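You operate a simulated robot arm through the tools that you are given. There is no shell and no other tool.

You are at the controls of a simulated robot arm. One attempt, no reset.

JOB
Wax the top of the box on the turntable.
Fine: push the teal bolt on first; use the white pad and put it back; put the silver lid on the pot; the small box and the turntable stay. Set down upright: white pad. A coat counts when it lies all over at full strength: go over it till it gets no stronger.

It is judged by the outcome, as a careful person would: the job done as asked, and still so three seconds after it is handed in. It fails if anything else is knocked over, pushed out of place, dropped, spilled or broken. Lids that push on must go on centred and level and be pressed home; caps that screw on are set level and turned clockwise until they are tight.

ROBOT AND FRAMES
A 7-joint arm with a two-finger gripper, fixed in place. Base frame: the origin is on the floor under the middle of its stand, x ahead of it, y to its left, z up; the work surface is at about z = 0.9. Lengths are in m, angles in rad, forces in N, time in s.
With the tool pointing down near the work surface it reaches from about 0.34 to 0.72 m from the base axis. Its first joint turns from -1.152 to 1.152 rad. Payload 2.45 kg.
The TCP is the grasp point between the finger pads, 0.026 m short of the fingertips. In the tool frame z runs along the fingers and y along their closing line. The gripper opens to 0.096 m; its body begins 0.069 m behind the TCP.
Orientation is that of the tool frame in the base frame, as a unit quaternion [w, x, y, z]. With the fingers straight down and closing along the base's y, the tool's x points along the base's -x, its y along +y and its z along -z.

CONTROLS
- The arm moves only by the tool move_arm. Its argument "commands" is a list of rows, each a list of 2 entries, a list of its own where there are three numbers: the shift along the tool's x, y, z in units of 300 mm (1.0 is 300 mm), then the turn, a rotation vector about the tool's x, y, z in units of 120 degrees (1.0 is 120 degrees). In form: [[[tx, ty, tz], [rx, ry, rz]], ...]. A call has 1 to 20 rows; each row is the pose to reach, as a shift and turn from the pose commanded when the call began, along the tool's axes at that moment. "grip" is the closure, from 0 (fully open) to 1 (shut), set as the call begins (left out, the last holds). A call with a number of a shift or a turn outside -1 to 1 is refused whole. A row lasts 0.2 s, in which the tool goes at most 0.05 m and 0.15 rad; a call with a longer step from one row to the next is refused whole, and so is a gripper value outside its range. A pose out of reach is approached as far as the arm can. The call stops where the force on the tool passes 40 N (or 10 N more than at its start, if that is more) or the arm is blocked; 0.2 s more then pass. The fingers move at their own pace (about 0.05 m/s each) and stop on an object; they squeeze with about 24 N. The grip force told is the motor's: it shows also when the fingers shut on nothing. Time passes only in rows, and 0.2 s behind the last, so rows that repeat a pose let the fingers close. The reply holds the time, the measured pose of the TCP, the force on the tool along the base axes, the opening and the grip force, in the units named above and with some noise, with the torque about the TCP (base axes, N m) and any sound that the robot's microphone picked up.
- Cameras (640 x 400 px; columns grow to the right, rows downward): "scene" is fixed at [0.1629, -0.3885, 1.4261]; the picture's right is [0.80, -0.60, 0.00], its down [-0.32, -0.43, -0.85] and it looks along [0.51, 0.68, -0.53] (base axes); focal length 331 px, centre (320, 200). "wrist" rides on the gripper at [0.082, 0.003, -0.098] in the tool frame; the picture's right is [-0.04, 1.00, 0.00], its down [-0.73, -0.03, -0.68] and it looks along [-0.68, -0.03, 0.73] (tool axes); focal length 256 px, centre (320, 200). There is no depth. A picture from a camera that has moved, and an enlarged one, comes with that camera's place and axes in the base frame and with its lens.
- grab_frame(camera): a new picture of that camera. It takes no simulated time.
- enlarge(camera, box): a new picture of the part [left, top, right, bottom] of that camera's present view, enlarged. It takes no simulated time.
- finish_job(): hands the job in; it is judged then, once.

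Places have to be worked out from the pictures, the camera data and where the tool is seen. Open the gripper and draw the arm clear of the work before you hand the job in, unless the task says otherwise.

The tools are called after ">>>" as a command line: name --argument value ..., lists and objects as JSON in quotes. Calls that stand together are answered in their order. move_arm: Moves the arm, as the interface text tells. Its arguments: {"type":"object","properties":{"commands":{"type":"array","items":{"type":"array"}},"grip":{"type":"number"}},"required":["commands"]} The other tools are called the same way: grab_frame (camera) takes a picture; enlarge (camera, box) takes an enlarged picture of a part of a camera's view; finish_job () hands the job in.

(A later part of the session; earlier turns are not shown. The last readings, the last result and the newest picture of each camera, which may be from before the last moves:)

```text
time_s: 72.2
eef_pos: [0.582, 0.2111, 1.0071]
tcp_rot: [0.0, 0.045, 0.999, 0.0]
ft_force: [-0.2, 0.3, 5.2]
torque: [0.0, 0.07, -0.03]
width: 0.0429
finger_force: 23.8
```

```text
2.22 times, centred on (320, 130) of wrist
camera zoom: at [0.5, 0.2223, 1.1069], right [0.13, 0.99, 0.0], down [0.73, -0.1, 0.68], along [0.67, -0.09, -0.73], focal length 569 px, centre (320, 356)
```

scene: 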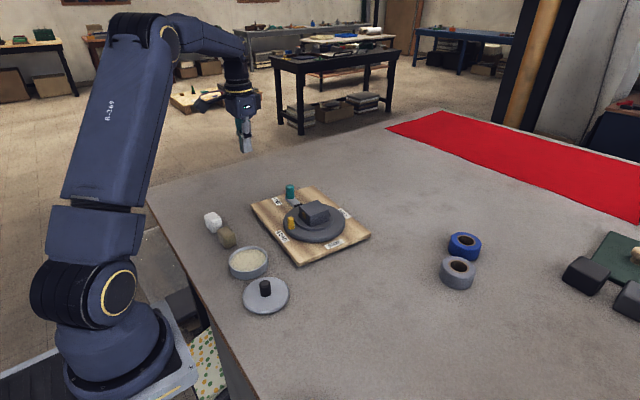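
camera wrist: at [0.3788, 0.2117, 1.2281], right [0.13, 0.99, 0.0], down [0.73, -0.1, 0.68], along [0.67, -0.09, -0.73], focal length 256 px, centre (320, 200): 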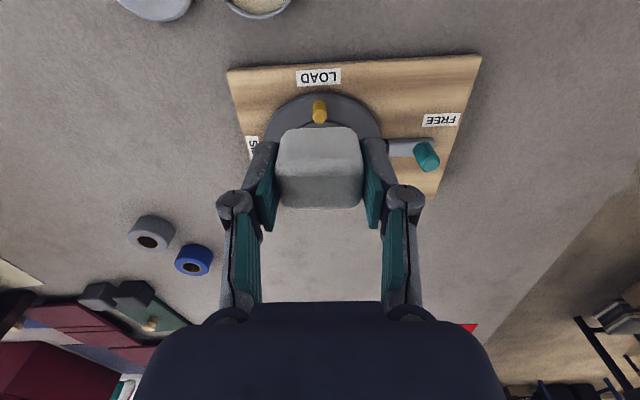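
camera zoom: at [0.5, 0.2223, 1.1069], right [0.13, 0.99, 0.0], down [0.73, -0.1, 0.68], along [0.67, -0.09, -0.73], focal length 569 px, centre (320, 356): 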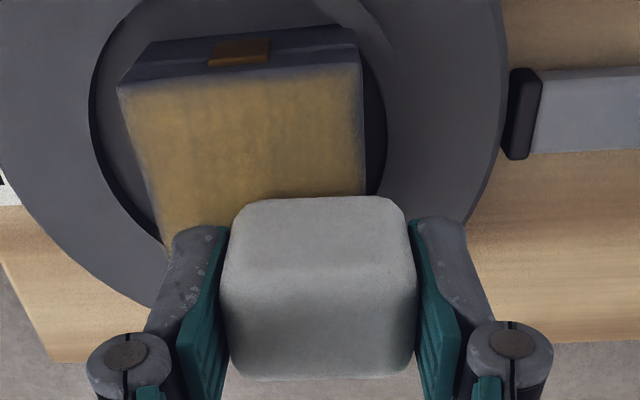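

Contact on this line is at 5.2 N here, 0.66 mm lower than the middle line. Now I'll repeat the +x line stroke at this height.

>>> move_arm --commands '[[[0, 0, -0.012], [0, 0, 0]], [[0, -0.05, -0.012], [0, 0, 0]], [[0, -0.1, -0.012], [0, 0, 0]], [[0, -0.1, -0.003], [0, 0, 0]], [[0, -0.1, 0.0], [0, 0, 0]], [[0, -0.09, 0.0], [0, 0, 0]], [[0, -0.08, 0.0], [0, 0, 0]], [[0, -0.07, 0.0], [0, 0, 0]], [[0, -0.06, 0.0], [0, 0, 0]], [[0, -0.05, 0.0], [0, 0, 0]], [[0, -0.04, 0.0], [0, 0, 0]], [[0, -0.03, 0.0], [0, 0, 0]], [[0, -0.02, 0.0], [0, 0, 0]], [[0, -0.01, 0.0], [0, 0, 0]], [[0, 0.0, 0.0], [0, 0, 0]]]'

>>> enlarge --camera "scene" --box '[275, 180, 351, 230]'

>>> enlarge --camera "wrist" --box '[220, 40, 420, 220]'

```text
time_s: 75.4
eef_pos: [0.5815, 0.2109, 1.0078]
tcp_rot: [0.001, 0.045, 0.999, 0.0]
ft_force: [-0.2, -6.0, 9.4]
torque: [-0.21, 0.02, 0.05]
width: 0.0428
finger_force: 24.1
```

```text
8.00 times, centred on (313, 205) of scene
camera zoom: at [0.1627, -0.3887, 1.4261], right [0.8, -0.6, 0.0], down [-0.32, -0.43, -0.85], along [0.51, 0.68, -0.53], focal length 2649 px, centre (376, 160)
```

zoom: 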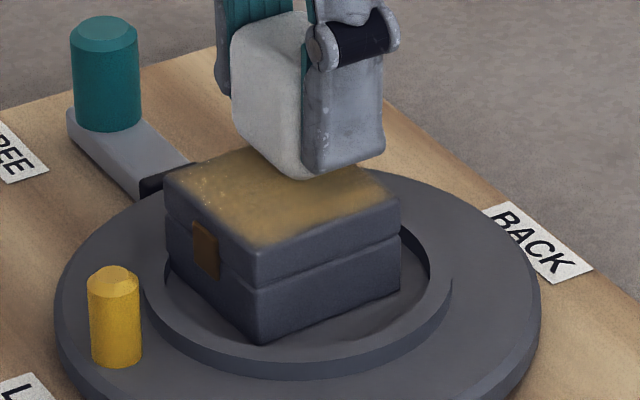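

```text
2.22 times, centred on (320, 130) of wrist
camera zoom: at [0.5007, 0.2226, 1.1067], right [0.13, 0.99, 0.0], down [0.73, -0.1, 0.68], along [0.67, -0.09, -0.73], focal length 569 px, centre (320, 356)
```

zoom: 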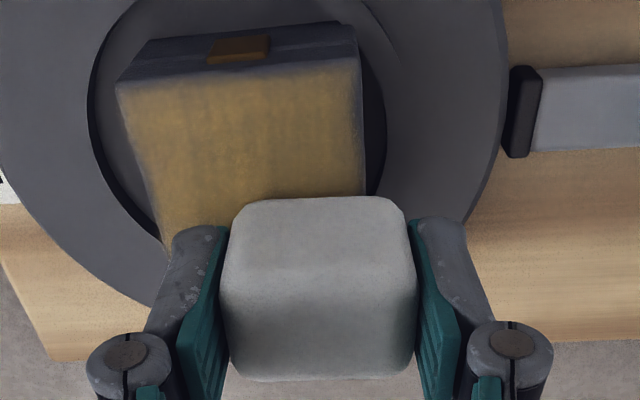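

That stroke reads 9.4 N and the box stayed. I'll lift away now and view the whole top.

>>> move_arm --commands '[[[0, 0, -0.02], [0, 0, 0]], [[0, 0, -0.1], [0, 0, 0]], [[0.06, -0.02, -0.22], [0, 0, 0]], [[0.17, -0.04, -0.32], [0, 0, 0]], [[0.29, -0.06, -0.38], [0, 0, 0]], [[0.4, -0.07, -0.4], [0, 0, 0]], [[0.4, -0.07, -0.4], [0, 0, 0]]]'

>>> enlarge --camera "scene" --box '[294, 188, 330, 212]'

>>> enlarge --camera "scene" --box '[255, 110, 351, 230]'

>>> grab_frame --camera "wrist"

```text
time_s: 77.0
eef_pos: [0.4616, 0.2001, 1.1262]
tcp_rot: [0.001, 0.044, 0.999, 0.0]
ft_force: [0.8, 0.5, 0.1]
torque: [0.0, -0.01, -0.02]
width: 0.043
finger_force: 23.7
```

```text
16.00 times, centred on (312, 200) of scene
camera zoom: at [0.1629, -0.3885, 1.4261], right [0.8, -0.6, 0.0], down [-0.32, -0.43, -0.85], along [0.51, 0.68, -0.53], focal length 5298 px, centre (448, 200)
```

zoom: 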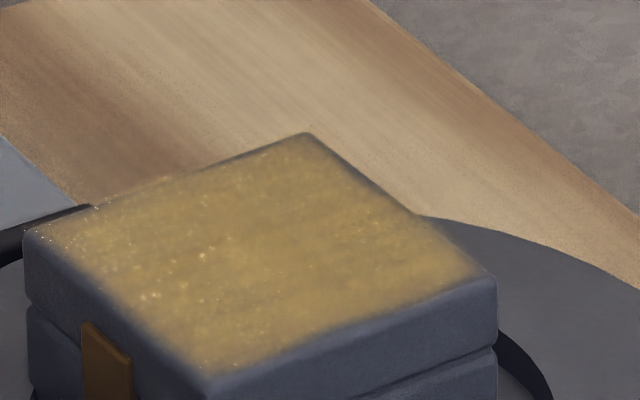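

```text
3.33 times, centred on (303, 170) of scene
camera zoom: at [0.1629, -0.3885, 1.4261], right [0.8, -0.6, 0.0], down [-0.32, -0.43, -0.85], along [0.51, 0.68, -0.53], focal length 1104 px, centre (377, 300)
```

zoom: 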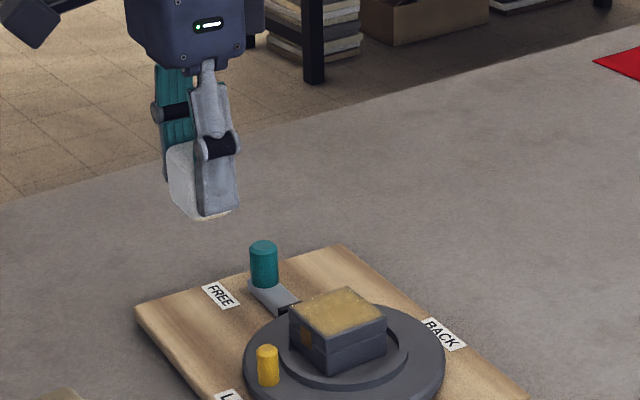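

```text
taken
camera wrist: at [0.3796, 0.2114, 1.2255], right [0.13, 0.99, 0.0], down [0.73, -0.1, 0.68], along [0.67, -0.09, -0.73], focal length 256 px, centre (320, 200)
```

wrist: 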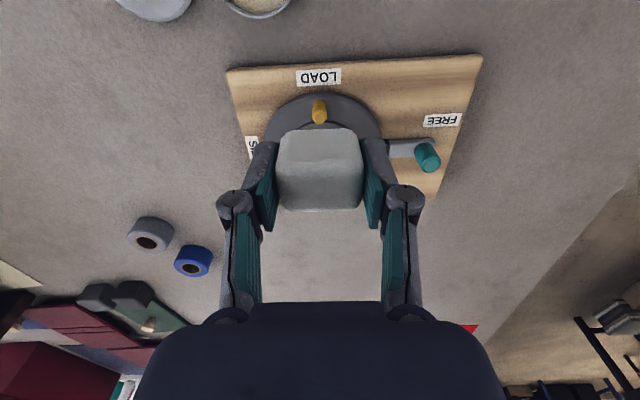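

The coat now covers most of the top, with weaker margins at the −x and −y edges and the right corner. I'll zoom in on the pad's underside edge to see whether it still carries wax.

>>> enlarge --camera "scene" --box '[295, 145, 335, 180]'

>>> enlarge --camera "wrist" --box '[240, 80, 400, 220]'

```text
11.43 times, centred on (315, 162) of scene
camera zoom: at [0.1629, -0.3885, 1.4261], right [0.8, -0.6, 0.0], down [-0.32, -0.43, -0.85], along [0.51, 0.68, -0.53], focal length 3784 px, centre (377, 629)
```

zoom: 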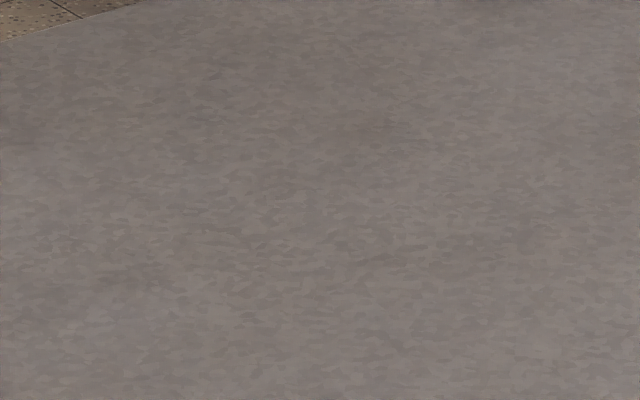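

```text
2.86 times, centred on (320, 150) of wrist
camera zoom: at [0.3796, 0.2114, 1.2255], right [0.13, 0.99, 0.0], down [0.73, -0.1, 0.68], along [0.67, -0.09, -0.73], focal length 731 px, centre (320, 343)
```

zoom: 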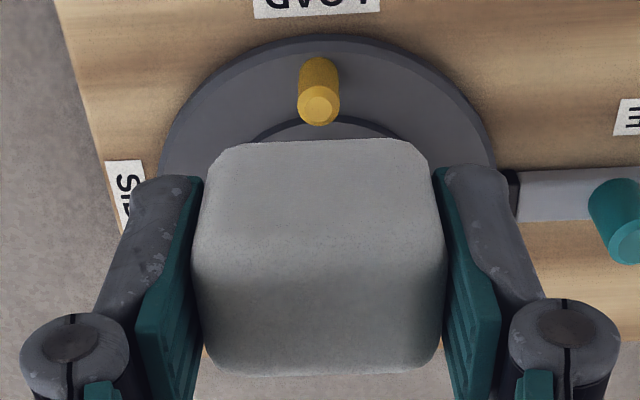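

I aimed that crop wrongly; the pad is around pixel (267, 170) of the scene picture. Looking again.

>>> enlarge --camera "scene" --box '[246, 148, 290, 180]'

```text
12.50 times, centred on (268, 164) of scene
camera zoom: at [0.1629, -0.3885, 1.4261], right [0.8, -0.6, 0.0], down [-0.32, -0.43, -0.85], along [0.51, 0.68, -0.53], focal length 4139 px, centre (970, 650)
```

zoom: 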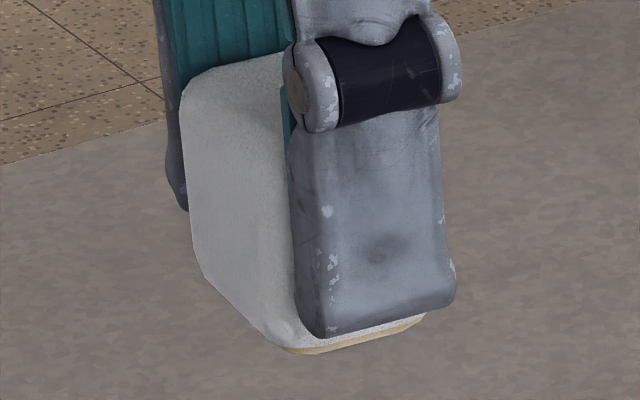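

The underside still has a golden layer of wax. I'll go on with a second set of strokes, now with lines further out toward the edges, beginning at the −x side; first finding contact there.

>>> move_arm --commands '[[[-0.14, 0, 0.05], [0, 0, 0]], [[-0.25, -0.02, 0.14], [0, 0, 0]], [[-0.305, -0.028, 0.27], [0, 0, 0]], [[-0.305, -0.028, 0.38], [0, 0, 0]], [[-0.305, -0.028, 0.396], [0, 0, 0]], [[-0.305, -0.028, 0.3985], [0, 0, 0]], [[-0.305, -0.028, 0.3985], [0, 0, 0]]]'

```text
time_s: 78.6
eef_pos: [0.5504, 0.1831, 1.0074]
tcp_rot: [0.0, 0.045, 0.999, 0.0]
ft_force: [0.8, -0.4, 1.5]
torque: [0.01, 0.01, 0.02]
width: 0.0429
finger_force: 23.7
```

There is a light contact (about 1.5 N) at the start. I'll press slightly more and stroke +y along this outer −x line.

>>> move_arm --commands '[[[0, 0, 0.0007], [0, 0, 0]], [[0, 0.01, 0.0007], [0, 0, 0]], [[0, 0.02, 0.0007], [0, 0, 0]], [[0, 0.03, 0.0007], [0, 0, 0]], [[0, 0.04, 0.0007], [0, 0, 0]], [[0, 0.05, 0.0007], [0, 0, 0]], [[0, 0.06, 0.0007], [0, 0, 0]], [[0, 0.07, 0.0007], [0, 0, 0]], [[0, 0.08, 0.0007], [0, 0, 0]], [[0, 0.09, 0.0007], [0, 0, 0]], [[0, 0.1, 0.0007], [0, 0, 0]]]'

>>> enlarge --camera "scene" --box '[294, 188, 330, 212]'

```text
time_s: 81.0
eef_pos: [0.5531, 0.2136, 1.0063]
tcp_rot: [0.0, 0.045, 0.999, 0.0]
ft_force: [-0.3, -0.2, 2.1]
torque: [-0.04, -0.06, -0.06]
width: 0.0431
finger_force: 25.0
```

```text
16.00 times, centred on (312, 200) of scene
camera zoom: at [0.1629, -0.3886, 1.4261], right [0.8, -0.6, 0.0], down [-0.32, -0.43, -0.85], along [0.51, 0.68, -0.53], focal length 5298 px, centre (448, 200)
```

zoom: 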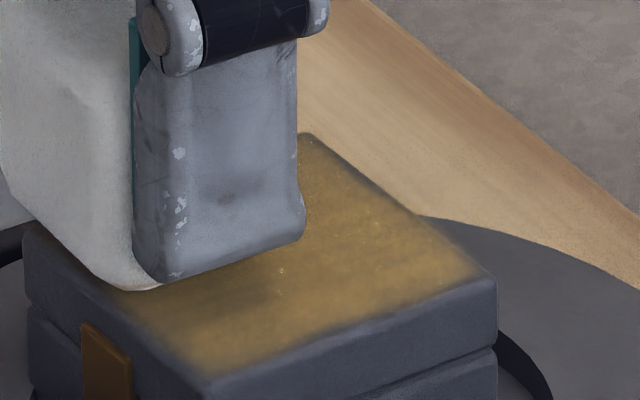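

The −x edge is still weak and the pad's lower edge seems not to overhang it. I'll look at the pad and box together to see how the pad sits.

>>> enlarge --camera "scene" --box '[284, 175, 332, 212]'

>>> enlarge --camera "wrist" --box '[220, 60, 420, 220]'

```text
10.81 times, centred on (308, 194) of scene
camera zoom: at [0.1629, -0.3886, 1.4261], right [0.8, -0.6, 0.0], down [-0.32, -0.43, -0.85], along [0.51, 0.68, -0.53], focal length 3580 px, centre (450, 270)
```

zoom: 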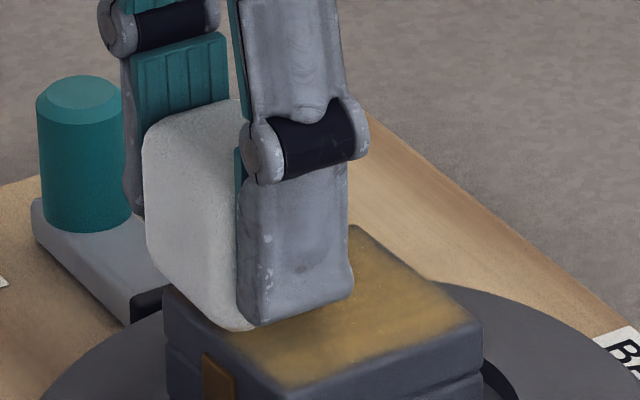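

```text
2.50 times, centred on (320, 140) of wrist
camera zoom: at [0.4716, 0.2255, 1.1067], right [0.13, 0.99, 0.0], down [0.73, -0.1, 0.68], along [0.67, -0.09, -0.73], focal length 640 px, centre (320, 350)
```

zoom: 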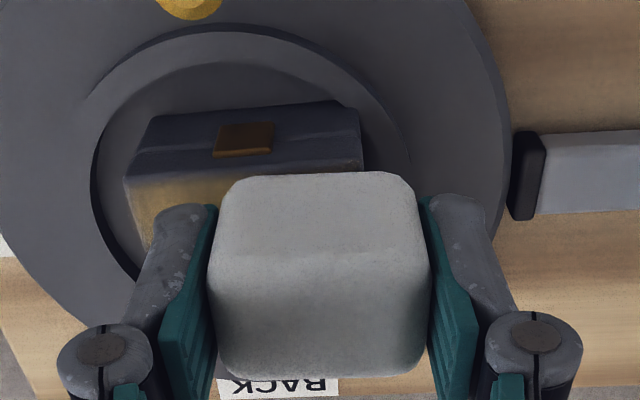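

The pad is shorter in x (about 33 mm) than in y (43 mm), which explains the weak −x margin: I need lines out to ±18 mm in x. I'll return lifted, shift 5 mm further toward −x, press slightly more, and stroke again.

>>> move_arm --commands '[[[0, 0, -0.012], [0, 0, 0]], [[0.01, -0.05, -0.012], [0, 0, 0]], [[0.017, -0.1, -0.012], [0, 0, 0]], [[0.017, -0.1, -0.002], [0, 0, 0]], [[0.017, -0.1, 0.0006], [0, 0, 0]], [[0.017, -0.09, 0.0006], [0, 0, 0]], [[0.017, -0.08, 0.0006], [0, 0, 0]], [[0.017, -0.07, 0.0006], [0, 0, 0]], [[0.017, -0.06, 0.0006], [0, 0, 0]], [[0.017, -0.05, 0.0006], [0, 0, 0]], [[0.017, -0.04, 0.0006], [0, 0, 0]], [[0.017, -0.03, 0.0006], [0, 0, 0]], [[0.017, -0.02, 0.0006], [0, 0, 0]], [[0.017, -0.01, 0.0006], [0, 0, 0]], [[0.017, 0.0, 0.0006], [0, 0, 0]]]'

>>> enlarge --camera "scene" --box '[284, 175, 332, 212]'

```text
time_s: 84.2
eef_pos: [0.5478, 0.2162, 1.007]
tcp_rot: [0.001, 0.045, 0.999, 0.0]
ft_force: [-0.1, -1.9, 2.5]
torque: [-0.07, 0.02, -0.02]
width: 0.0427
finger_force: 23.6
```

```text
10.81 times, centred on (308, 194) of scene
camera zoom: at [0.1628, -0.3886, 1.4261], right [0.8, -0.6, 0.0], down [-0.32, -0.43, -0.85], along [0.51, 0.68, -0.53], focal length 3580 px, centre (450, 270)
```

zoom: 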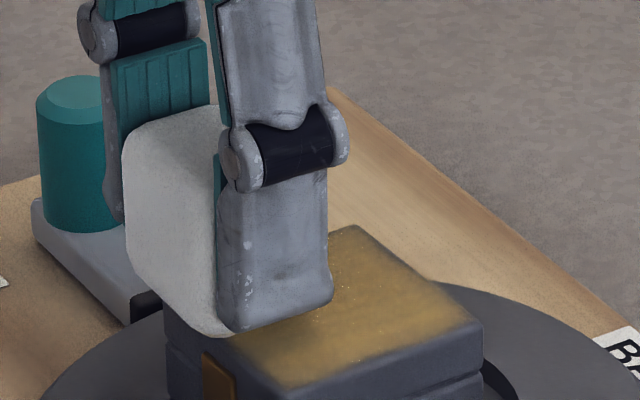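

The −x margin is improving. I'll repeat this edge line and then the −9 mm line, in one call with somewhat quicker strokes.

>>> move_arm --commands '[[[0, 0, -0.01], [0, 0, 0]], [[0, -0.1, -0.01], [0, 0, 0]], [[0, -0.1, -0.001], [0, 0, 0]], [[0, -0.1, 0.0005], [0, 0, 0]], [[0, -0.08, 0.0005], [0, 0, 0]], [[0, -0.06, 0.0005], [0, 0, 0]], [[0, -0.04, 0.0005], [0, 0, 0]], [[0, -0.02, 0.0005], [0, 0, 0]], [[0, 0.0, 0.0005], [0, 0, 0]], [[0, 0.0, -0.01], [0, 0, 0]], [[-0.03, -0.1, -0.01], [0, 0, 0]], [[-0.03, -0.1, -0.001], [0, 0, 0]], [[-0.03, -0.1, 0.0005], [0, 0, 0]], [[-0.03, -0.08, 0.0005], [0, 0, 0]], [[-0.03, -0.06, 0.0005], [0, 0, 0]], [[-0.03, -0.04, 0.0005], [0, 0, 0]], [[-0.03, -0.02, 0.0005], [0, 0, 0]], [[-0.03, 0.0, 0.0005], [0, 0, 0]]]'

>>> enlarge --camera "scene" --box '[284, 175, 332, 212]'

```text
time_s: 88.0
eef_pos: [0.5579, 0.2142, 1.0076]
tcp_rot: [0.0, 0.046, 0.999, 0.0]
ft_force: [0.6, -1.6, 3.0]
torque: [-0.09, 0.02, 0.0]
width: 0.0428
finger_force: 24.0
```

```text
10.81 times, centred on (308, 194) of scene
camera zoom: at [0.1628, -0.3886, 1.4261], right [0.8, -0.6, 0.0], down [-0.32, -0.43, -0.85], along [0.51, 0.68, -0.53], focal length 3580 px, centre (450, 270)
```

zoom: 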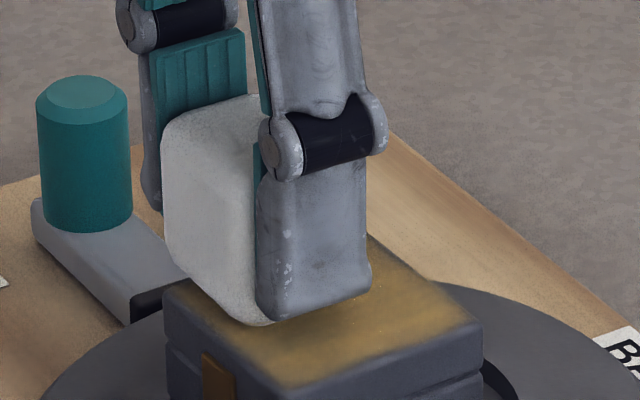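

Contact reads 3.0 N and the box is steady. Continuing with the middle and +9 mm lines.

>>> move_arm --commands '[[[0, 0, -0.01], [0, 0, 0]], [[-0.03, -0.1, -0.01], [0, 0, 0]], [[-0.03, -0.1, -0.001], [0, 0, 0]], [[-0.03, -0.1, 0.0005], [0, 0, 0]], [[-0.03, -0.08, 0.0005], [0, 0, 0]], [[-0.03, -0.06, 0.0005], [0, 0, 0]], [[-0.03, -0.04, 0.0005], [0, 0, 0]], [[-0.03, -0.02, 0.0005], [0, 0, 0]], [[-0.03, 0.0, 0.0005], [0, 0, 0]], [[-0.03, 0.0, -0.01], [0, 0, 0]], [[-0.06, -0.1, -0.01], [0, 0, 0]], [[-0.06, -0.1, -0.001], [0, 0, 0]], [[-0.06, -0.1, 0.0009], [0, 0, 0]], [[-0.06, -0.08, 0.0009], [0, 0, 0]], [[-0.06, -0.06, 0.0009], [0, 0, 0]], [[-0.06, -0.04, 0.0009], [0, 0, 0]], [[-0.06, -0.02, 0.0009], [0, 0, 0]], [[-0.06, 0.0, 0.0009], [0, 0, 0]]]'

>>> enlarge --camera "scene" --box '[284, 175, 332, 212]'

```text
time_s: 91.8
eef_pos: [0.5748, 0.2118, 1.0074]
tcp_rot: [0.001, 0.045, 0.999, 0.0]
ft_force: [0.2, -2.6, 7.4]
torque: [-0.16, -0.01, 0.01]
width: 0.043
finger_force: 24.2
```

```text
10.81 times, centred on (308, 194) of scene
camera zoom: at [0.1627, -0.3887, 1.4261], right [0.8, -0.6, 0.0], down [-0.32, -0.43, -0.85], along [0.51, 0.68, -0.53], focal length 3580 px, centre (450, 270)
```

zoom: 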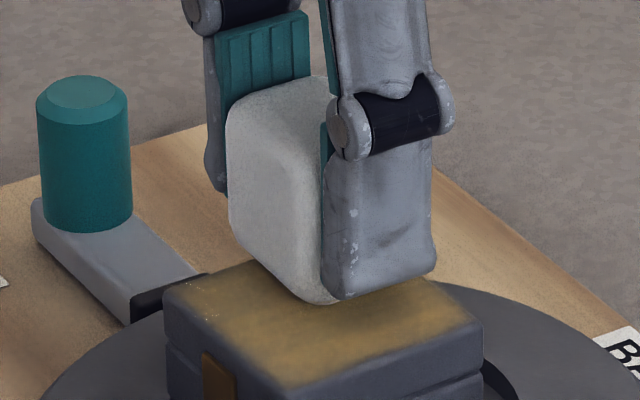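

The reading is 7.4 N and all is steady. Now the outer +x line (+18 mm), twice.

>>> move_arm --commands '[[[0, 0, -0.01], [0, 0, 0]], [[-0.03, -0.1, -0.01], [0, 0, 0]], [[-0.03, -0.1, -0.001], [0, 0, 0]], [[-0.03, -0.1, 0.0], [0, 0, 0]], [[-0.03, -0.08, 0.0], [0, 0, 0]], [[-0.03, -0.06, 0.0], [0, 0, 0]], [[-0.03, -0.04, 0.0], [0, 0, 0]], [[-0.03, -0.02, 0.0], [0, 0, 0]], [[-0.03, 0.0, 0.0], [0, 0, 0]]]'

>>> enlarge --camera "scene" --box '[284, 175, 332, 212]'

```text
time_s: 93.8
eef_pos: [0.5833, 0.2123, 1.007]
tcp_rot: [0.0, 0.045, 0.999, 0.0]
ft_force: [-0.7, -1.0, 2.6]
torque: [-0.07, 0.03, 0.04]
width: 0.0428
finger_force: 24.1
```

```text
10.81 times, centred on (308, 194) of scene
camera zoom: at [0.1628, -0.3886, 1.4261], right [0.8, -0.6, 0.0], down [-0.32, -0.43, -0.85], along [0.51, 0.68, -0.53], focal length 3580 px, centre (450, 270)
```

zoom: 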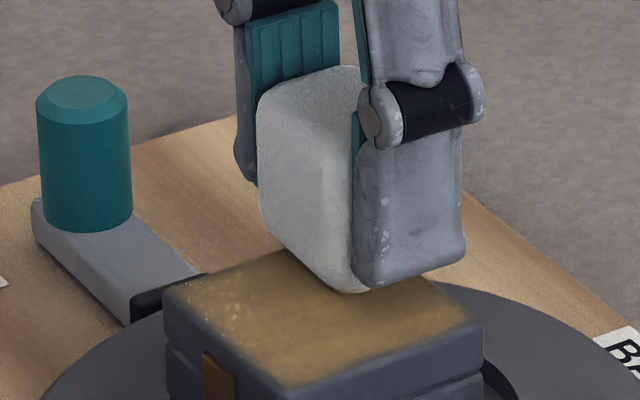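

Contact was 2.6 N at the outer +x line. I'll repeat it slightly deeper, then lift clear and inspect the whole top.

>>> move_arm --commands '[[[0, 0, -0.01], [0, 0, 0]], [[0, -0.1, -0.01], [0, 0, 0]], [[0, -0.1, -0.001], [0, 0, 0]], [[0, -0.1, 0.0008], [0, 0, 0]], [[0, -0.08, 0.0008], [0, 0, 0]], [[0, -0.06, 0.0008], [0, 0, 0]], [[0, -0.04, 0.0008], [0, 0, 0]], [[0, -0.02, 0.0008], [0, 0, 0]], [[0, 0.0, 0.0008], [0, 0, 0]]]'

>>> move_arm --commands '[[[0, 0, -0.02], [0, 0, 0]], [[0, 0, -0.1], [0, 0, 0]], [[0.06, -0.02, -0.22], [0, 0, 0]], [[0.17, -0.04, -0.32], [0, 0, 0]], [[0.3, -0.06, -0.38], [0, 0, 0]], [[0.42, -0.07, -0.4], [0, 0, 0]], [[0.42, -0.07, -0.4], [0, 0, 0]]]'

>>> enlarge --camera "scene" --box '[294, 188, 330, 212]'

>>> enlarge --camera "scene" --box '[246, 148, 290, 180]'

```text
time_s: 95.8
eef_pos: [0.5835, 0.2111, 1.0063]
tcp_rot: [0.0, 0.045, 0.999, 0.001]
ft_force: [0.5, -3.2, 7.5]
torque: [-0.19, 0.04, 0.02]
width: 0.0428
finger_force: 24.2
```

```text
time_s: 97.4
eef_pos: [0.456, 0.2014, 1.1271]
tcp_rot: [0.0, 0.046, 0.999, 0.0]
ft_force: [0.3, 0.2, -0.2]
torque: [0.01, -0.01, -0.01]
width: 0.0429
finger_force: 24.0
```

```text
16.00 times, centred on (312, 200) of scene
camera zoom: at [0.1629, -0.3885, 1.4261], right [0.8, -0.6, 0.0], down [-0.32, -0.43, -0.85], along [0.51, 0.68, -0.53], focal length 5298 px, centre (448, 200)
```

zoom: 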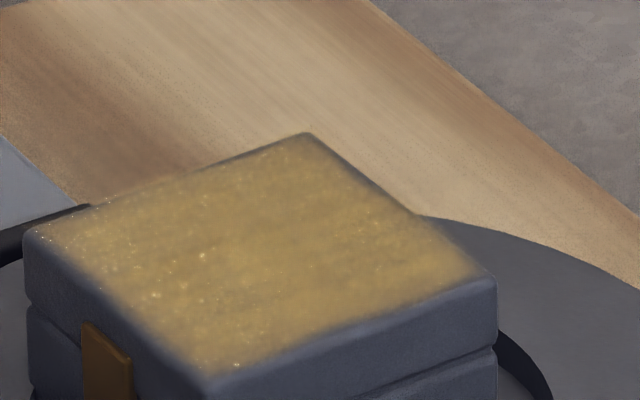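

```text
12.50 times, centred on (268, 164) of scene
camera zoom: at [0.1629, -0.3885, 1.4261], right [0.8, -0.6, 0.0], down [-0.32, -0.43, -0.85], along [0.51, 0.68, -0.53], focal length 4139 px, centre (970, 650)
```

zoom: 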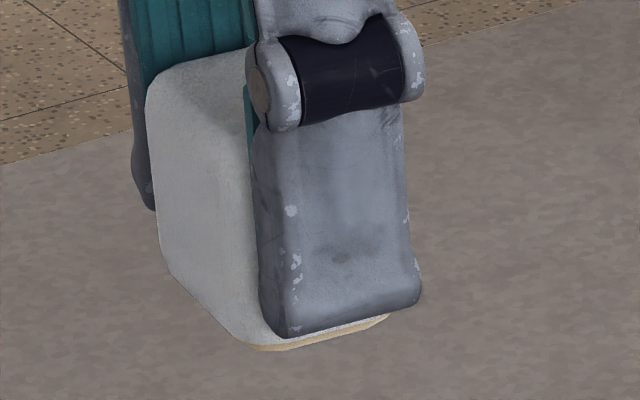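

The coat is more even now and the pad still has wax. The remaining soft margins run along the −x and −y edges, so I'll do a second round reaching further out, beginning with a −21 mm line and starting farther at −y.

>>> move_arm --commands '[[[-0.14, 0, 0.05], [0, 0, 0]], [[-0.24, -0.02, 0.15], [0, 0, 0]], [[-0.287, -0.042, 0.27], [0, 0, 0]], [[-0.287, -0.042, 0.38], [0, 0, 0]], [[-0.287, -0.042, 0.397], [0, 0, 0]], [[-0.287, -0.042, 0.3988], [0, 0, 0]], [[-0.287, -0.022, 0.3988], [0, 0, 0]], [[-0.287, -0.002, 0.3988], [0, 0, 0]], [[-0.287, 0.018, 0.3988], [0, 0, 0]], [[-0.287, 0.038, 0.3988], [0, 0, 0]], [[-0.287, 0.058, 0.3988], [0, 0, 0]], [[-0.287, 0.078, 0.3988], [0, 0, 0]]]'

>>> enlarge --camera "scene" --box '[284, 175, 332, 212]'

```text
time_s: 100.0
eef_pos: [0.5437, 0.217, 1.0057]
tcp_rot: [0.0, 0.046, 0.999, 0.0]
ft_force: [-0.3, -1.4, 2.2]
torque: [-0.07, -0.04, -0.04]
width: 0.043
finger_force: 24.4
```

```text
10.81 times, centred on (308, 194) of scene
camera zoom: at [0.1629, -0.3886, 1.4261], right [0.8, -0.6, 0.0], down [-0.32, -0.43, -0.85], along [0.51, 0.68, -0.53], focal length 3580 px, centre (450, 270)
```

zoom: 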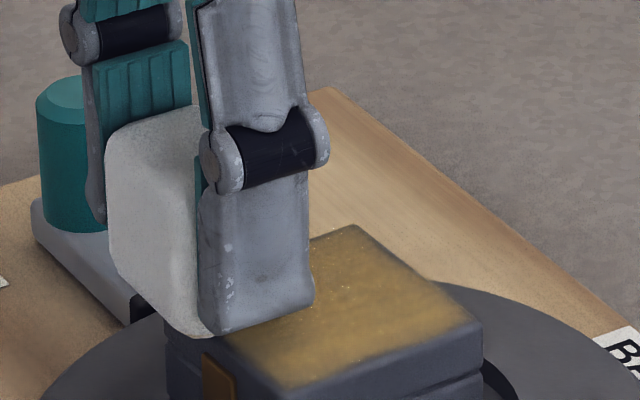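

That reached over the −x edge (2.2 N). I'll repeat it a touch deeper and then do the −12 mm line.

>>> move_arm --commands '[[[0, 0, -0.01], [0, 0, 0]], [[0, -0.12, -0.01], [0, 0, 0]], [[0, -0.12, -0.001], [0, 0, 0]], [[0, -0.12, 0.0007], [0, 0, 0]], [[0, -0.1, 0.0007], [0, 0, 0]], [[0, -0.08, 0.0007], [0, 0, 0]], [[0, -0.06, 0.0007], [0, 0, 0]], [[0, -0.04, 0.0007], [0, 0, 0]], [[0, -0.02, 0.0007], [0, 0, 0]], [[0, 0.0, 0.0007], [0, 0, 0]], [[0, 0.0, -0.01], [0, 0, 0]], [[-0.03, -0.12, -0.01], [0, 0, 0]], [[-0.03, -0.12, -0.001], [0, 0, 0]], [[-0.03, -0.12, 0.0007], [0, 0, 0]], [[-0.03, -0.1, 0.0007], [0, 0, 0]], [[-0.03, -0.08, 0.0007], [0, 0, 0]], [[-0.03, -0.06, 0.0007], [0, 0, 0]], [[-0.03, -0.04, 0.0007], [0, 0, 0]], [[-0.03, -0.02, 0.0007], [0, 0, 0]], [[-0.03, 0.0, 0.0007], [0, 0, 0]]]'

>>> enlarge --camera "scene" --box '[284, 175, 332, 212]'

```text
time_s: 104.2
eef_pos: [0.5543, 0.2159, 1.0065]
tcp_rot: [0.0, 0.045, 0.999, 0.0]
ft_force: [-0.1, -2.8, 5.5]
torque: [-0.15, -0.03, -0.04]
width: 0.043
finger_force: 23.7
```

```text
10.81 times, centred on (308, 194) of scene
camera zoom: at [0.1628, -0.3887, 1.4261], right [0.8, -0.6, 0.0], down [-0.32, -0.43, -0.85], along [0.51, 0.68, -0.53], focal length 3580 px, centre (450, 270)
```

zoom: 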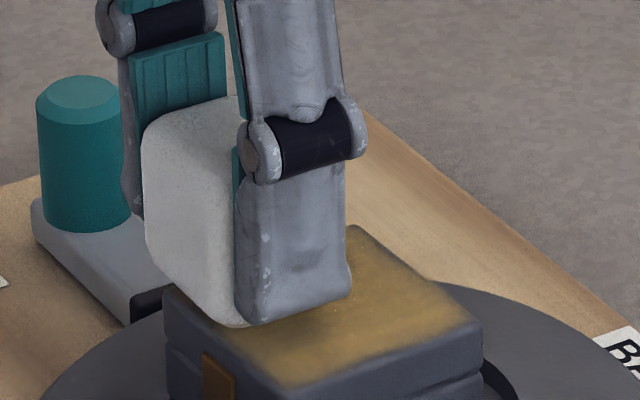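

The contact is good at 5.5 N and the box is steady. Next come the −3 mm and +6 mm lines.

>>> move_arm --commands '[[[0, 0, -0.01], [0, 0, 0]], [[-0.03, -0.12, -0.01], [0, 0, 0]], [[-0.03, -0.12, -0.001], [0, 0, 0]], [[-0.03, -0.12, 0.0001], [0, 0, 0]], [[-0.03, -0.1, 0.0001], [0, 0, 0]], [[-0.03, -0.08, 0.0001], [0, 0, 0]], [[-0.03, -0.06, 0.0001], [0, 0, 0]], [[-0.03, -0.04, 0.0001], [0, 0, 0]], [[-0.03, -0.02, 0.0001], [0, 0, 0]], [[-0.03, 0.0, 0.0001], [0, 0, 0]], [[-0.03, 0.0, -0.01], [0, 0, 0]], [[-0.06, -0.12, -0.01], [0, 0, 0]], [[-0.06, -0.12, -0.001], [0, 0, 0]], [[-0.06, -0.12, 0.0004], [0, 0, 0]], [[-0.06, -0.1, 0.0004], [0, 0, 0]], [[-0.06, -0.08, 0.0004], [0, 0, 0]], [[-0.06, -0.06, 0.0004], [0, 0, 0]], [[-0.06, -0.04, 0.0004], [0, 0, 0]], [[-0.06, -0.02, 0.0004], [0, 0, 0]], [[-0.06, 0.0, 0.0004], [0, 0, 0]]]'

>>> enlarge --camera "scene" --box '[284, 175, 332, 212]'

```text
time_s: 108.4
eef_pos: [0.5719, 0.2153, 1.0065]
tcp_rot: [0.0, 0.045, 0.999, -0.001]
ft_force: [0.5, -2.5, 2.5]
torque: [-0.05, -0.02, 0.0]
width: 0.0428
finger_force: 24.4
```

```text
10.81 times, centred on (308, 194) of scene
camera zoom: at [0.1628, -0.3886, 1.4261], right [0.8, -0.6, 0.0], down [-0.32, -0.43, -0.85], along [0.51, 0.68, -0.53], focal length 3580 px, centre (450, 270)
```

zoom: 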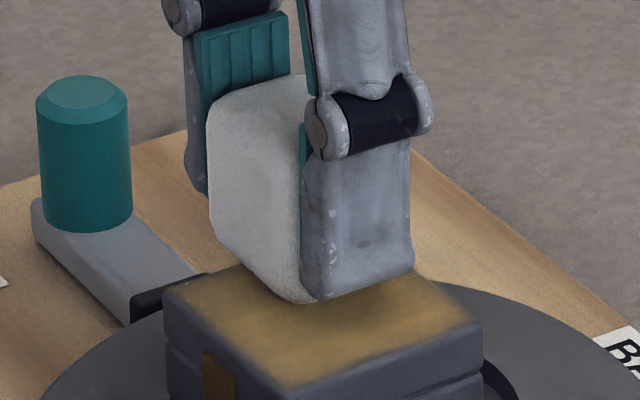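

Good. Now the +15 mm and +21 mm lines, slightly deeper since contact is lower toward +x.

>>> move_arm --commands '[[[0, 0, -0.01], [0, 0, 0]], [[-0.03, -0.12, -0.01], [0, 0, 0]], [[-0.03, -0.12, -0.001], [0, 0, 0]], [[-0.03, -0.12, 0.0012], [0, 0, 0]], [[-0.03, -0.1, 0.0012], [0, 0, 0]], [[-0.03, -0.08, 0.0012], [0, 0, 0]], [[-0.03, -0.06, 0.0012], [0, 0, 0]], [[-0.03, -0.04, 0.0012], [0, 0, 0]], [[-0.03, -0.02, 0.0012], [0, 0, 0]], [[-0.03, 0.0, 0.0012], [0, 0, 0]], [[-0.03, 0.0, -0.01], [0, 0, 0]], [[-0.05, -0.12, -0.01], [0, 0, 0]], [[-0.05, -0.12, -0.001], [0, 0, 0]], [[-0.05, -0.12, 0.0018], [0, 0, 0]], [[-0.05, -0.1, 0.0018], [0, 0, 0]], [[-0.05, -0.08, 0.0018], [0, 0, 0]], [[-0.05, -0.06, 0.0018], [0, 0, 0]], [[-0.05, -0.04, 0.0018], [0, 0, 0]], [[-0.05, -0.02, 0.0018], [0, 0, 0]], [[-0.05, 0.0, 0.0018], [0, 0, 0]]]'

>>> enlarge --camera "scene" --box '[284, 175, 332, 212]'

```text
time_s: 112.6
eef_pos: [0.5851, 0.214, 1.007]
tcp_rot: [0.0, 0.046, 0.999, 0.0]
ft_force: [0.4, -4.4, 9.9]
torque: [-0.23, 0.05, -0.03]
width: 0.043
finger_force: 23.9
```

```text
10.81 times, centred on (308, 194) of scene
camera zoom: at [0.1627, -0.3887, 1.4261], right [0.8, -0.6, 0.0], down [-0.32, -0.43, -0.85], along [0.51, 0.68, -0.53], focal length 3580 px, centre (450, 270)
```

zoom: 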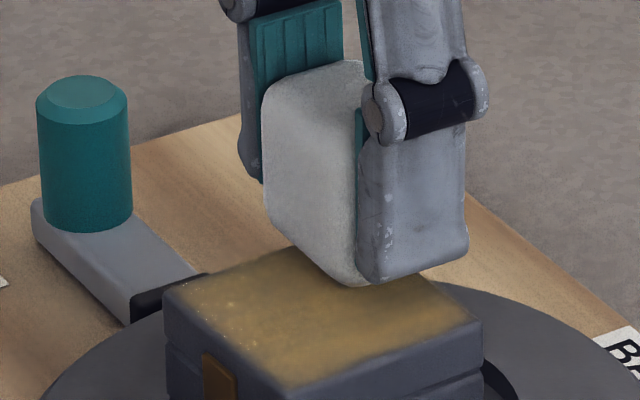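

That's a good contact (9.9 N), with the box unmoved. I'll lift clear and compare the coat with before.

>>> move_arm --commands '[[[0, 0, -0.02], [0, 0, 0]], [[0, 0, -0.1], [0, 0, 0]], [[0.06, -0.02, -0.22], [0, 0, 0]], [[0.17, -0.04, -0.32], [0, 0, 0]], [[0.3, -0.06, -0.38], [0, 0, 0]], [[0.42, -0.07, -0.4], [0, 0, 0]], [[0.42, -0.07, -0.4], [0, 0, 0]]]'

>>> enlarge --camera "scene" --box '[294, 188, 330, 212]'

>>> enlarge --camera "scene" --box '[246, 148, 290, 180]'

```text
time_s: 114.2
eef_pos: [0.46, 0.2022, 1.1283]
tcp_rot: [0.0, 0.045, 0.999, 0.0]
ft_force: [-0.9, -0.6, -0.5]
torque: [0.01, 0.01, 0.0]
width: 0.0427
finger_force: 24.1
```

```text
16.00 times, centred on (312, 200) of scene
camera zoom: at [0.1629, -0.3885, 1.4261], right [0.8, -0.6, 0.0], down [-0.32, -0.43, -0.85], along [0.51, 0.68, -0.53], focal length 5298 px, centre (448, 200)
```

zoom: 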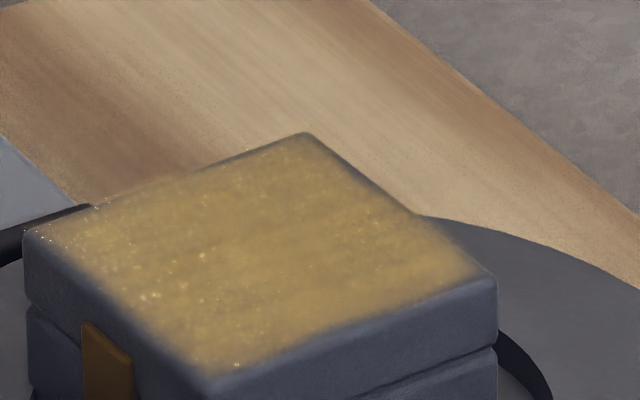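

```text
12.50 times, centred on (268, 164) of scene
camera zoom: at [0.1629, -0.3885, 1.4261], right [0.8, -0.6, 0.0], down [-0.32, -0.43, -0.85], along [0.51, 0.68, -0.53], focal length 4139 px, centre (970, 650)
```

zoom: 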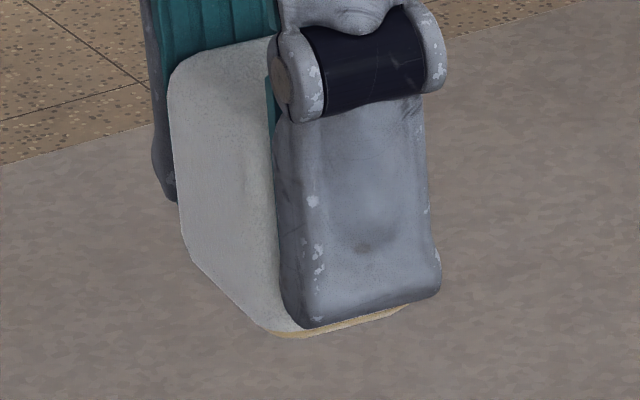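

The coat looks the same as before this extra round, so it seems to have reached full strength there. To check the edges properly, I'll look straight down on the top with the wrist camera.

>>> move_arm --commands '[[[-0.13, 0, 0.03], [0, 0, 0]], [[-0.26, 0, 0.07], [0, 0, 0]], [[-0.38, 0, 0.13], [0, 0, 0]], [[-0.467, 0, 0.193], [0, 0, 0]], [[-0.467, 0, 0.193], [0, 0, 0]]]'

>>> enlarge --camera "wrist" --box '[250, 0, 378, 110]'

```text
time_s: 115.4
eef_pos: [0.5999, 0.1901, 1.0692]
tcp_rot: [0.0, 0.044, 0.999, 0.0]
ft_force: [-0.1, -0.7, -0.5]
torque: [-0.01, -0.01, -0.02]
width: 0.0431
finger_force: 24.5
```

```text
3.64 times, centred on (314, 55) of wrist
camera zoom: at [0.5186, 0.201, 1.169], right [0.13, 0.99, 0.0], down [0.73, -0.1, 0.68], along [0.67, -0.09, -0.73], focal length 931 px, centre (342, 727)
```

zoom: 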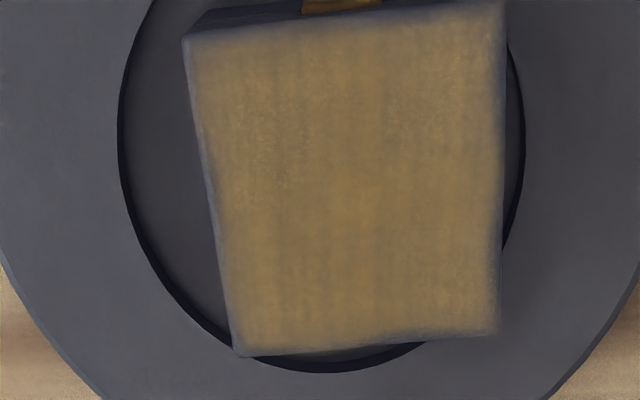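

From above, the coat is even, with a slightly weaker margin on the +y edge. I'll add short strokes reaching over the +y edge on several lines.

>>> move_arm --commands '[[[0.05, 0.04, 0.1], [0, 0, 0]], [[0.05, 0.04, 0.195], [0, 0, 0]], [[0.05, 0.04, 0.2066], [0, 0, 0]], [[0.05, 0.055, 0.2066], [0, 0, 0]], [[0.05, 0.07, 0.2066], [0, 0, 0]], [[0.05, 0.08, 0.2066], [0, 0, 0]], [[0.05, 0.09, 0.2066], [0, 0, 0]], [[0.05, 0.09, 0.197], [0, 0, 0]], [[0.084, 0.04, 0.197], [0, 0, 0]], [[0.084, 0.04, 0.206], [0, 0, 0]], [[0.084, 0.055, 0.206], [0, 0, 0]], [[0.084, 0.07, 0.206], [0, 0, 0]], [[0.084, 0.09, 0.206], [0, 0, 0]], [[0.084, 0.09, 0.197], [0, 0, 0]], [[0.117, 0.04, 0.197], [0, 0, 0]], [[0.117, 0.04, 0.2052], [0, 0, 0]], [[0.117, 0.055, 0.2052], [0, 0, 0]], [[0.117, 0.07, 0.2052], [0, 0, 0]], [[0.117, 0.08, 0.2052], [0, 0, 0]], [[0.117, 0.09, 0.2052], [0, 0, 0]]]'

>>> enlarge --camera "scene" --box '[284, 175, 332, 212]'

```text
time_s: 119.6
eef_pos: [0.5656, 0.2219, 1.0064]
tcp_rot: [0.0, 0.045, 0.999, 0.0]
ft_force: [-0.1, 0.5, 0.3]
torque: [0.0, 0.01, -0.01]
width: 0.0431
finger_force: 24.0
```

```text
10.81 times, centred on (308, 194) of scene
camera zoom: at [0.1629, -0.3885, 1.4261], right [0.8, -0.6, 0.0], down [-0.32, -0.43, -0.85], along [0.51, 0.68, -0.53], focal length 3580 px, centre (450, 270)
```

zoom: 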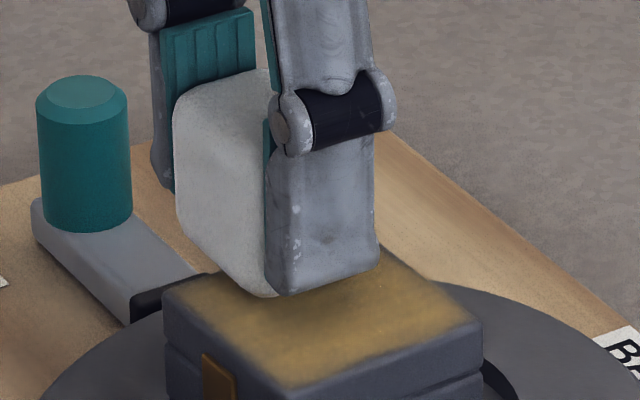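

No contact at the end of that line, so the pad has crept up a little more. I'll lower here to find contact again.

>>> move_arm --commands '[[[0, 0, 0.0006], [0, 0, 0]], [[0, 0, 0.0006], [0, 0, 0]]]'

```text
time_s: 120.2
eef_pos: [0.5662, 0.222, 1.006]
tcp_rot: [0.0, 0.046, 0.999, -0.001]
ft_force: [1.3, 0.0, 0.8]
torque: [0.06, -0.05, 0.02]
width: 0.0426
finger_force: 23.7
```

>>> move_arm --commands '[[[0, 0, 0.0006], [0, 0, 0]], [[0, 0, 0.0006], [0, 0, 0]]]'

```text
time_s: 120.8
eef_pos: [0.566, 0.2208, 1.0066]
tcp_rot: [0.0, 0.046, 0.999, 0.0]
ft_force: [-0.8, 0.4, 2.8]
torque: [0.0, 0.01, -0.01]
width: 0.0428
finger_force: 23.6
```

Contact is back at 2.8 N. Now I'll repeat the short +y-edge strokes on the 0, −10 and −20 mm lines from this height.

>>> move_arm --commands '[[[0, 0, -0.009], [0, 0, 0]], [[0, -0.05, -0.009], [0, 0, 0]], [[0, -0.05, 0.0003], [0, 0, 0]], [[0, -0.035, 0.0003], [0, 0, 0]], [[0, -0.02, 0.0003], [0, 0, 0]], [[0, 0.0, 0.0003], [0, 0, 0]], [[0, 0.0, -0.009], [0, 0, 0]], [[0.033, -0.05, -0.009], [0, 0, 0]], [[0.033, -0.05, 0.0002], [0, 0, 0]], [[0.033, -0.035, 0.0002], [0, 0, 0]], [[0.033, -0.02, 0.0002], [0, 0, 0]], [[0.033, 0.0, 0.0002], [0, 0, 0]], [[0.033, 0.0, -0.009], [0, 0, 0]], [[0.065, -0.05, -0.009], [0, 0, 0]], [[0.065, -0.05, 0.0002], [0, 0, 0]], [[0.065, -0.035, 0.0002], [0, 0, 0]], [[0.065, -0.02, 0.0002], [0, 0, 0]], [[0.065, -0.01, 0.0002], [0, 0, 0]], [[0.065, 0.0, 0.0002], [0, 0, 0]]]'

>>> enlarge --camera "scene" --box '[284, 175, 332, 212]'

```text
time_s: 124.8
eef_pos: [0.5466, 0.2208, 1.0047]
tcp_rot: [0.001, 0.045, 0.999, 0.0]
ft_force: [-0.4, -7.2, 11.7]
torque: [-0.33, -0.05, 0.0]
width: 0.043
finger_force: 23.9
```

```text
10.81 times, centred on (308, 194) of scene
camera zoom: at [0.1627, -0.3888, 1.4261], right [0.8, -0.6, 0.0], down [-0.32, -0.43, -0.85], along [0.51, 0.68, -0.53], focal length 3580 px, centre (450, 270)
```

zoom: 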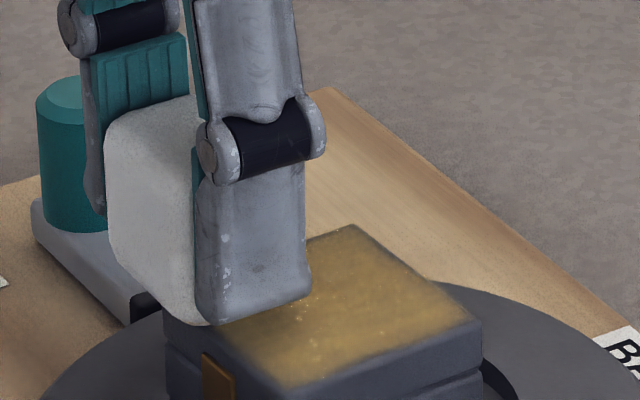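

The reading is 11.7 N at the −20 line, a bit firm, but the box is still seated against the ring. Now the same short strokes at the +10 and +20 mm lines.

>>> move_arm --commands '[[[0, 0, -0.009], [0, 0, 0]], [[-0.05, -0.03, -0.009], [0, 0, 0]], [[-0.098, -0.05, -0.009], [0, 0, 0]], [[-0.098, -0.05, 0.0012], [0, 0, 0]], [[-0.098, -0.035, 0.0012], [0, 0, 0]], [[-0.098, -0.02, 0.0012], [0, 0, 0]], [[-0.098, 0.0, 0.0012], [0, 0, 0]], [[-0.098, 0.0, -0.009], [0, 0, 0]], [[-0.131, -0.05, -0.009], [0, 0, 0]], [[-0.131, -0.05, 0.0018], [0, 0, 0]], [[-0.131, -0.035, 0.0018], [0, 0, 0]], [[-0.131, -0.02, 0.0018], [0, 0, 0]], [[-0.131, -0.01, 0.0018], [0, 0, 0]], [[-0.131, 0.0, 0.0018], [0, 0, 0]]]'

>>> enlarge --camera "wrist" --box '[220, 20, 420, 220]'

>>> enlarge --camera "scene" --box '[284, 175, 332, 212]'

```text
time_s: 127.8
eef_pos: [0.5862, 0.2203, 1.0063]
tcp_rot: [-0.001, 0.045, 0.999, 0.0]
ft_force: [-1.3, -6.3, 12.1]
torque: [-0.36, 0.12, -0.01]
width: 0.043
finger_force: 23.9
```

```text
2.00 times, centred on (320, 120) of wrist
camera zoom: at [0.5049, 0.2309, 1.1051], right [0.13, 0.99, 0.0], down [0.73, -0.1, 0.68], along [0.67, -0.09, -0.73], focal length 512 px, centre (320, 360)
```

zoom: 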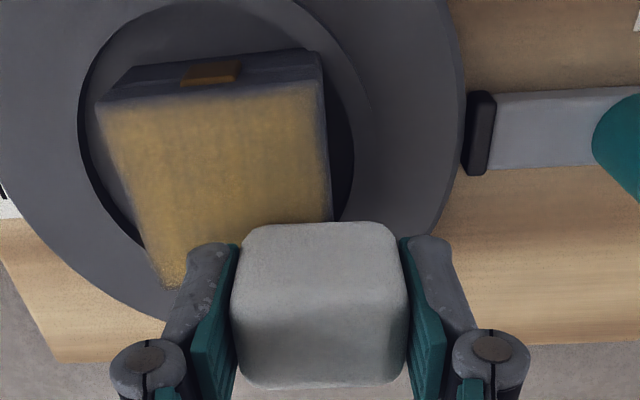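

```text
10.81 times, centred on (308, 194) of scene
camera zoom: at [0.1626, -0.3888, 1.4261], right [0.8, -0.6, 0.0], down [-0.32, -0.43, -0.85], along [0.51, 0.68, -0.53], focal length 3580 px, centre (450, 270)
```

zoom: 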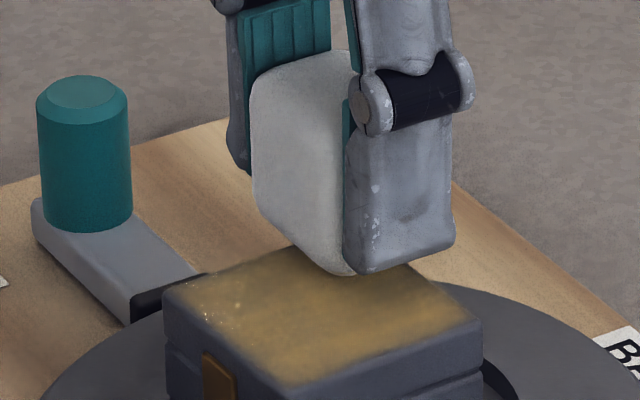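

All contacts look good. I'll lift to the same viewpoint as before and compare the coat from above.

>>> move_arm --commands '[[[0, 0, -0.03], [0, 0, 0]], [[-0.02, -0.04, -0.12], [0, 0, 0]], [[-0.051, -0.09, -0.2084], [0, 0, 0]], [[-0.051, -0.09, -0.2084], [0, 0, 0]], [[-0.051, -0.09, -0.2084], [0, 0, 0]]]'

>>> enlarge --camera "wrist" --box '[250, 0, 378, 110]'

```text
time_s: 129.0
eef_pos: [0.5991, 0.192, 1.0687]
tcp_rot: [0.001, 0.045, 0.999, 0.001]
ft_force: [-0.6, 0.3, -0.1]
torque: [0.03, -0.01, 0.02]
width: 0.0429
finger_force: 24.0
```

```text
3.64 times, centred on (314, 55) of wrist
camera zoom: at [0.5178, 0.2031, 1.1675], right [0.13, 0.99, 0.0], down [0.73, -0.1, 0.68], along [0.67, -0.09, -0.73], focal length 931 px, centre (342, 727)
```

zoom: 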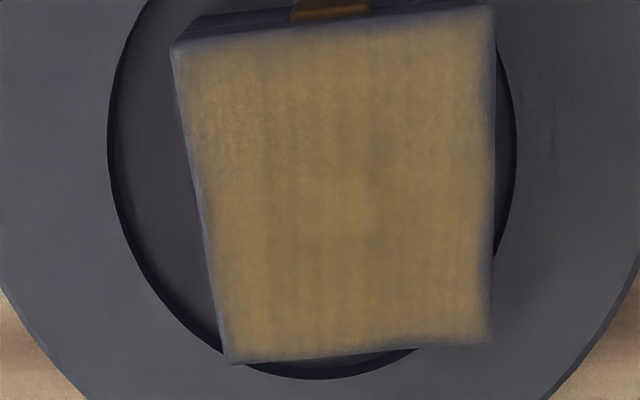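

The +y margin has filled in well. The −y edge (left here) has a slightly wider margin, so I'll do the same short strokes there, first finding contact.

>>> move_arm --commands '[[[0.06, -0.03, 0.08], [0, 0, 0]], [[0.118, -0.066, 0.17], [0, 0, 0]], [[0.118, -0.066, 0.2], [0, 0, 0]], [[0.118, -0.066, 0.2068], [0, 0, 0]], [[0.118, -0.066, 0.2068], [0, 0, 0]]]'

```text
time_s: 130.2
eef_pos: [0.5613, 0.1751, 1.0066]
tcp_rot: [0.0, 0.045, 0.999, 0.0]
ft_force: [-1.4, -1.7, 7.0]
torque: [0.02, 0.02, 0.02]
width: 0.0429
finger_force: 24.3
```

The contact is 7 N here. Now I'll do the short +y strokes starting at the −y edge on the 0, −10 and −20 mm lines.

>>> move_arm --commands '[[[0, 0.018, 0], [0, 0, 0]], [[0, 0.036, 0], [0, 0, 0]], [[0, 0.054, 0], [0, 0, 0]], [[0, 0.054, -0.009], [0, 0, 0]], [[0.033, 0.0, -0.009], [0, 0, 0]], [[0.033, 0.0, -0.0003], [0, 0, 0]], [[0.033, 0.018, -0.0003], [0, 0, 0]], [[0.033, 0.036, -0.0003], [0, 0, 0]], [[0.033, 0.054, -0.0003], [0, 0, 0]], [[0.033, 0.054, -0.009], [0, 0, 0]], [[0.067, 0.0, -0.009], [0, 0, 0]], [[0.067, 0.0, -0.0004], [0, 0, 0]], [[0.067, 0.018, -0.0004], [0, 0, 0]], [[0.067, 0.036, -0.0004], [0, 0, 0]], [[0.067, 0.054, -0.0004], [0, 0, 0]]]'

>>> enlarge --camera "scene" --box '[284, 175, 332, 212]'

```text
time_s: 133.4
eef_pos: [0.5419, 0.194, 1.0063]
tcp_rot: [0.0, 0.045, 0.999, 0.0]
ft_force: [0.0, 0.1, -0.4]
torque: [0.02, -0.02, 0.0]
width: 0.0429
finger_force: 23.9
```

```text
10.81 times, centred on (308, 194) of scene
camera zoom: at [0.1629, -0.3885, 1.4261], right [0.8, -0.6, 0.0], down [-0.32, -0.43, -0.85], along [0.51, 0.68, -0.53], focal length 3580 px, centre (450, 270)
```

zoom: 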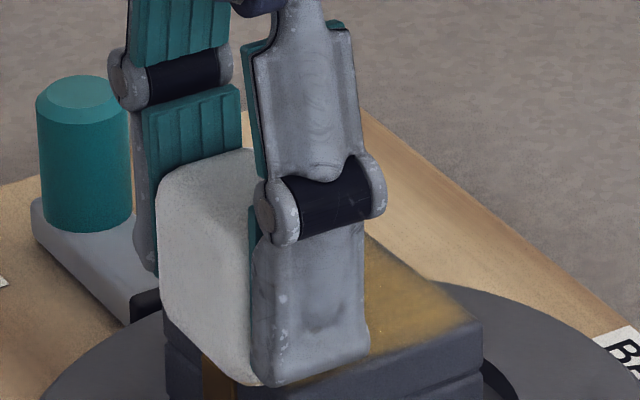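

The last line lost contact; I'll redo the −20 line lower, then read.

>>> move_arm --commands '[[[0, 0, -0.008], [0, 0, 0]], [[-0.007, -0.054, -0.008], [0, 0, 0]], [[-0.007, -0.054, 0.0012], [0, 0, 0]], [[-0.007, -0.036, 0.0012], [0, 0, 0]], [[-0.007, -0.018, 0.0012], [0, 0, 0]], [[-0.007, 0.0, 0.0012], [0, 0, 0]]]'

```text
time_s: 134.8
eef_pos: [0.5461, 0.1935, 1.0073]
tcp_rot: [0.0, 0.045, 0.999, -0.001]
ft_force: [-0.3, -1.5, 2.4]
torque: [0.01, -0.05, -0.02]
width: 0.0427
finger_force: 23.5
```

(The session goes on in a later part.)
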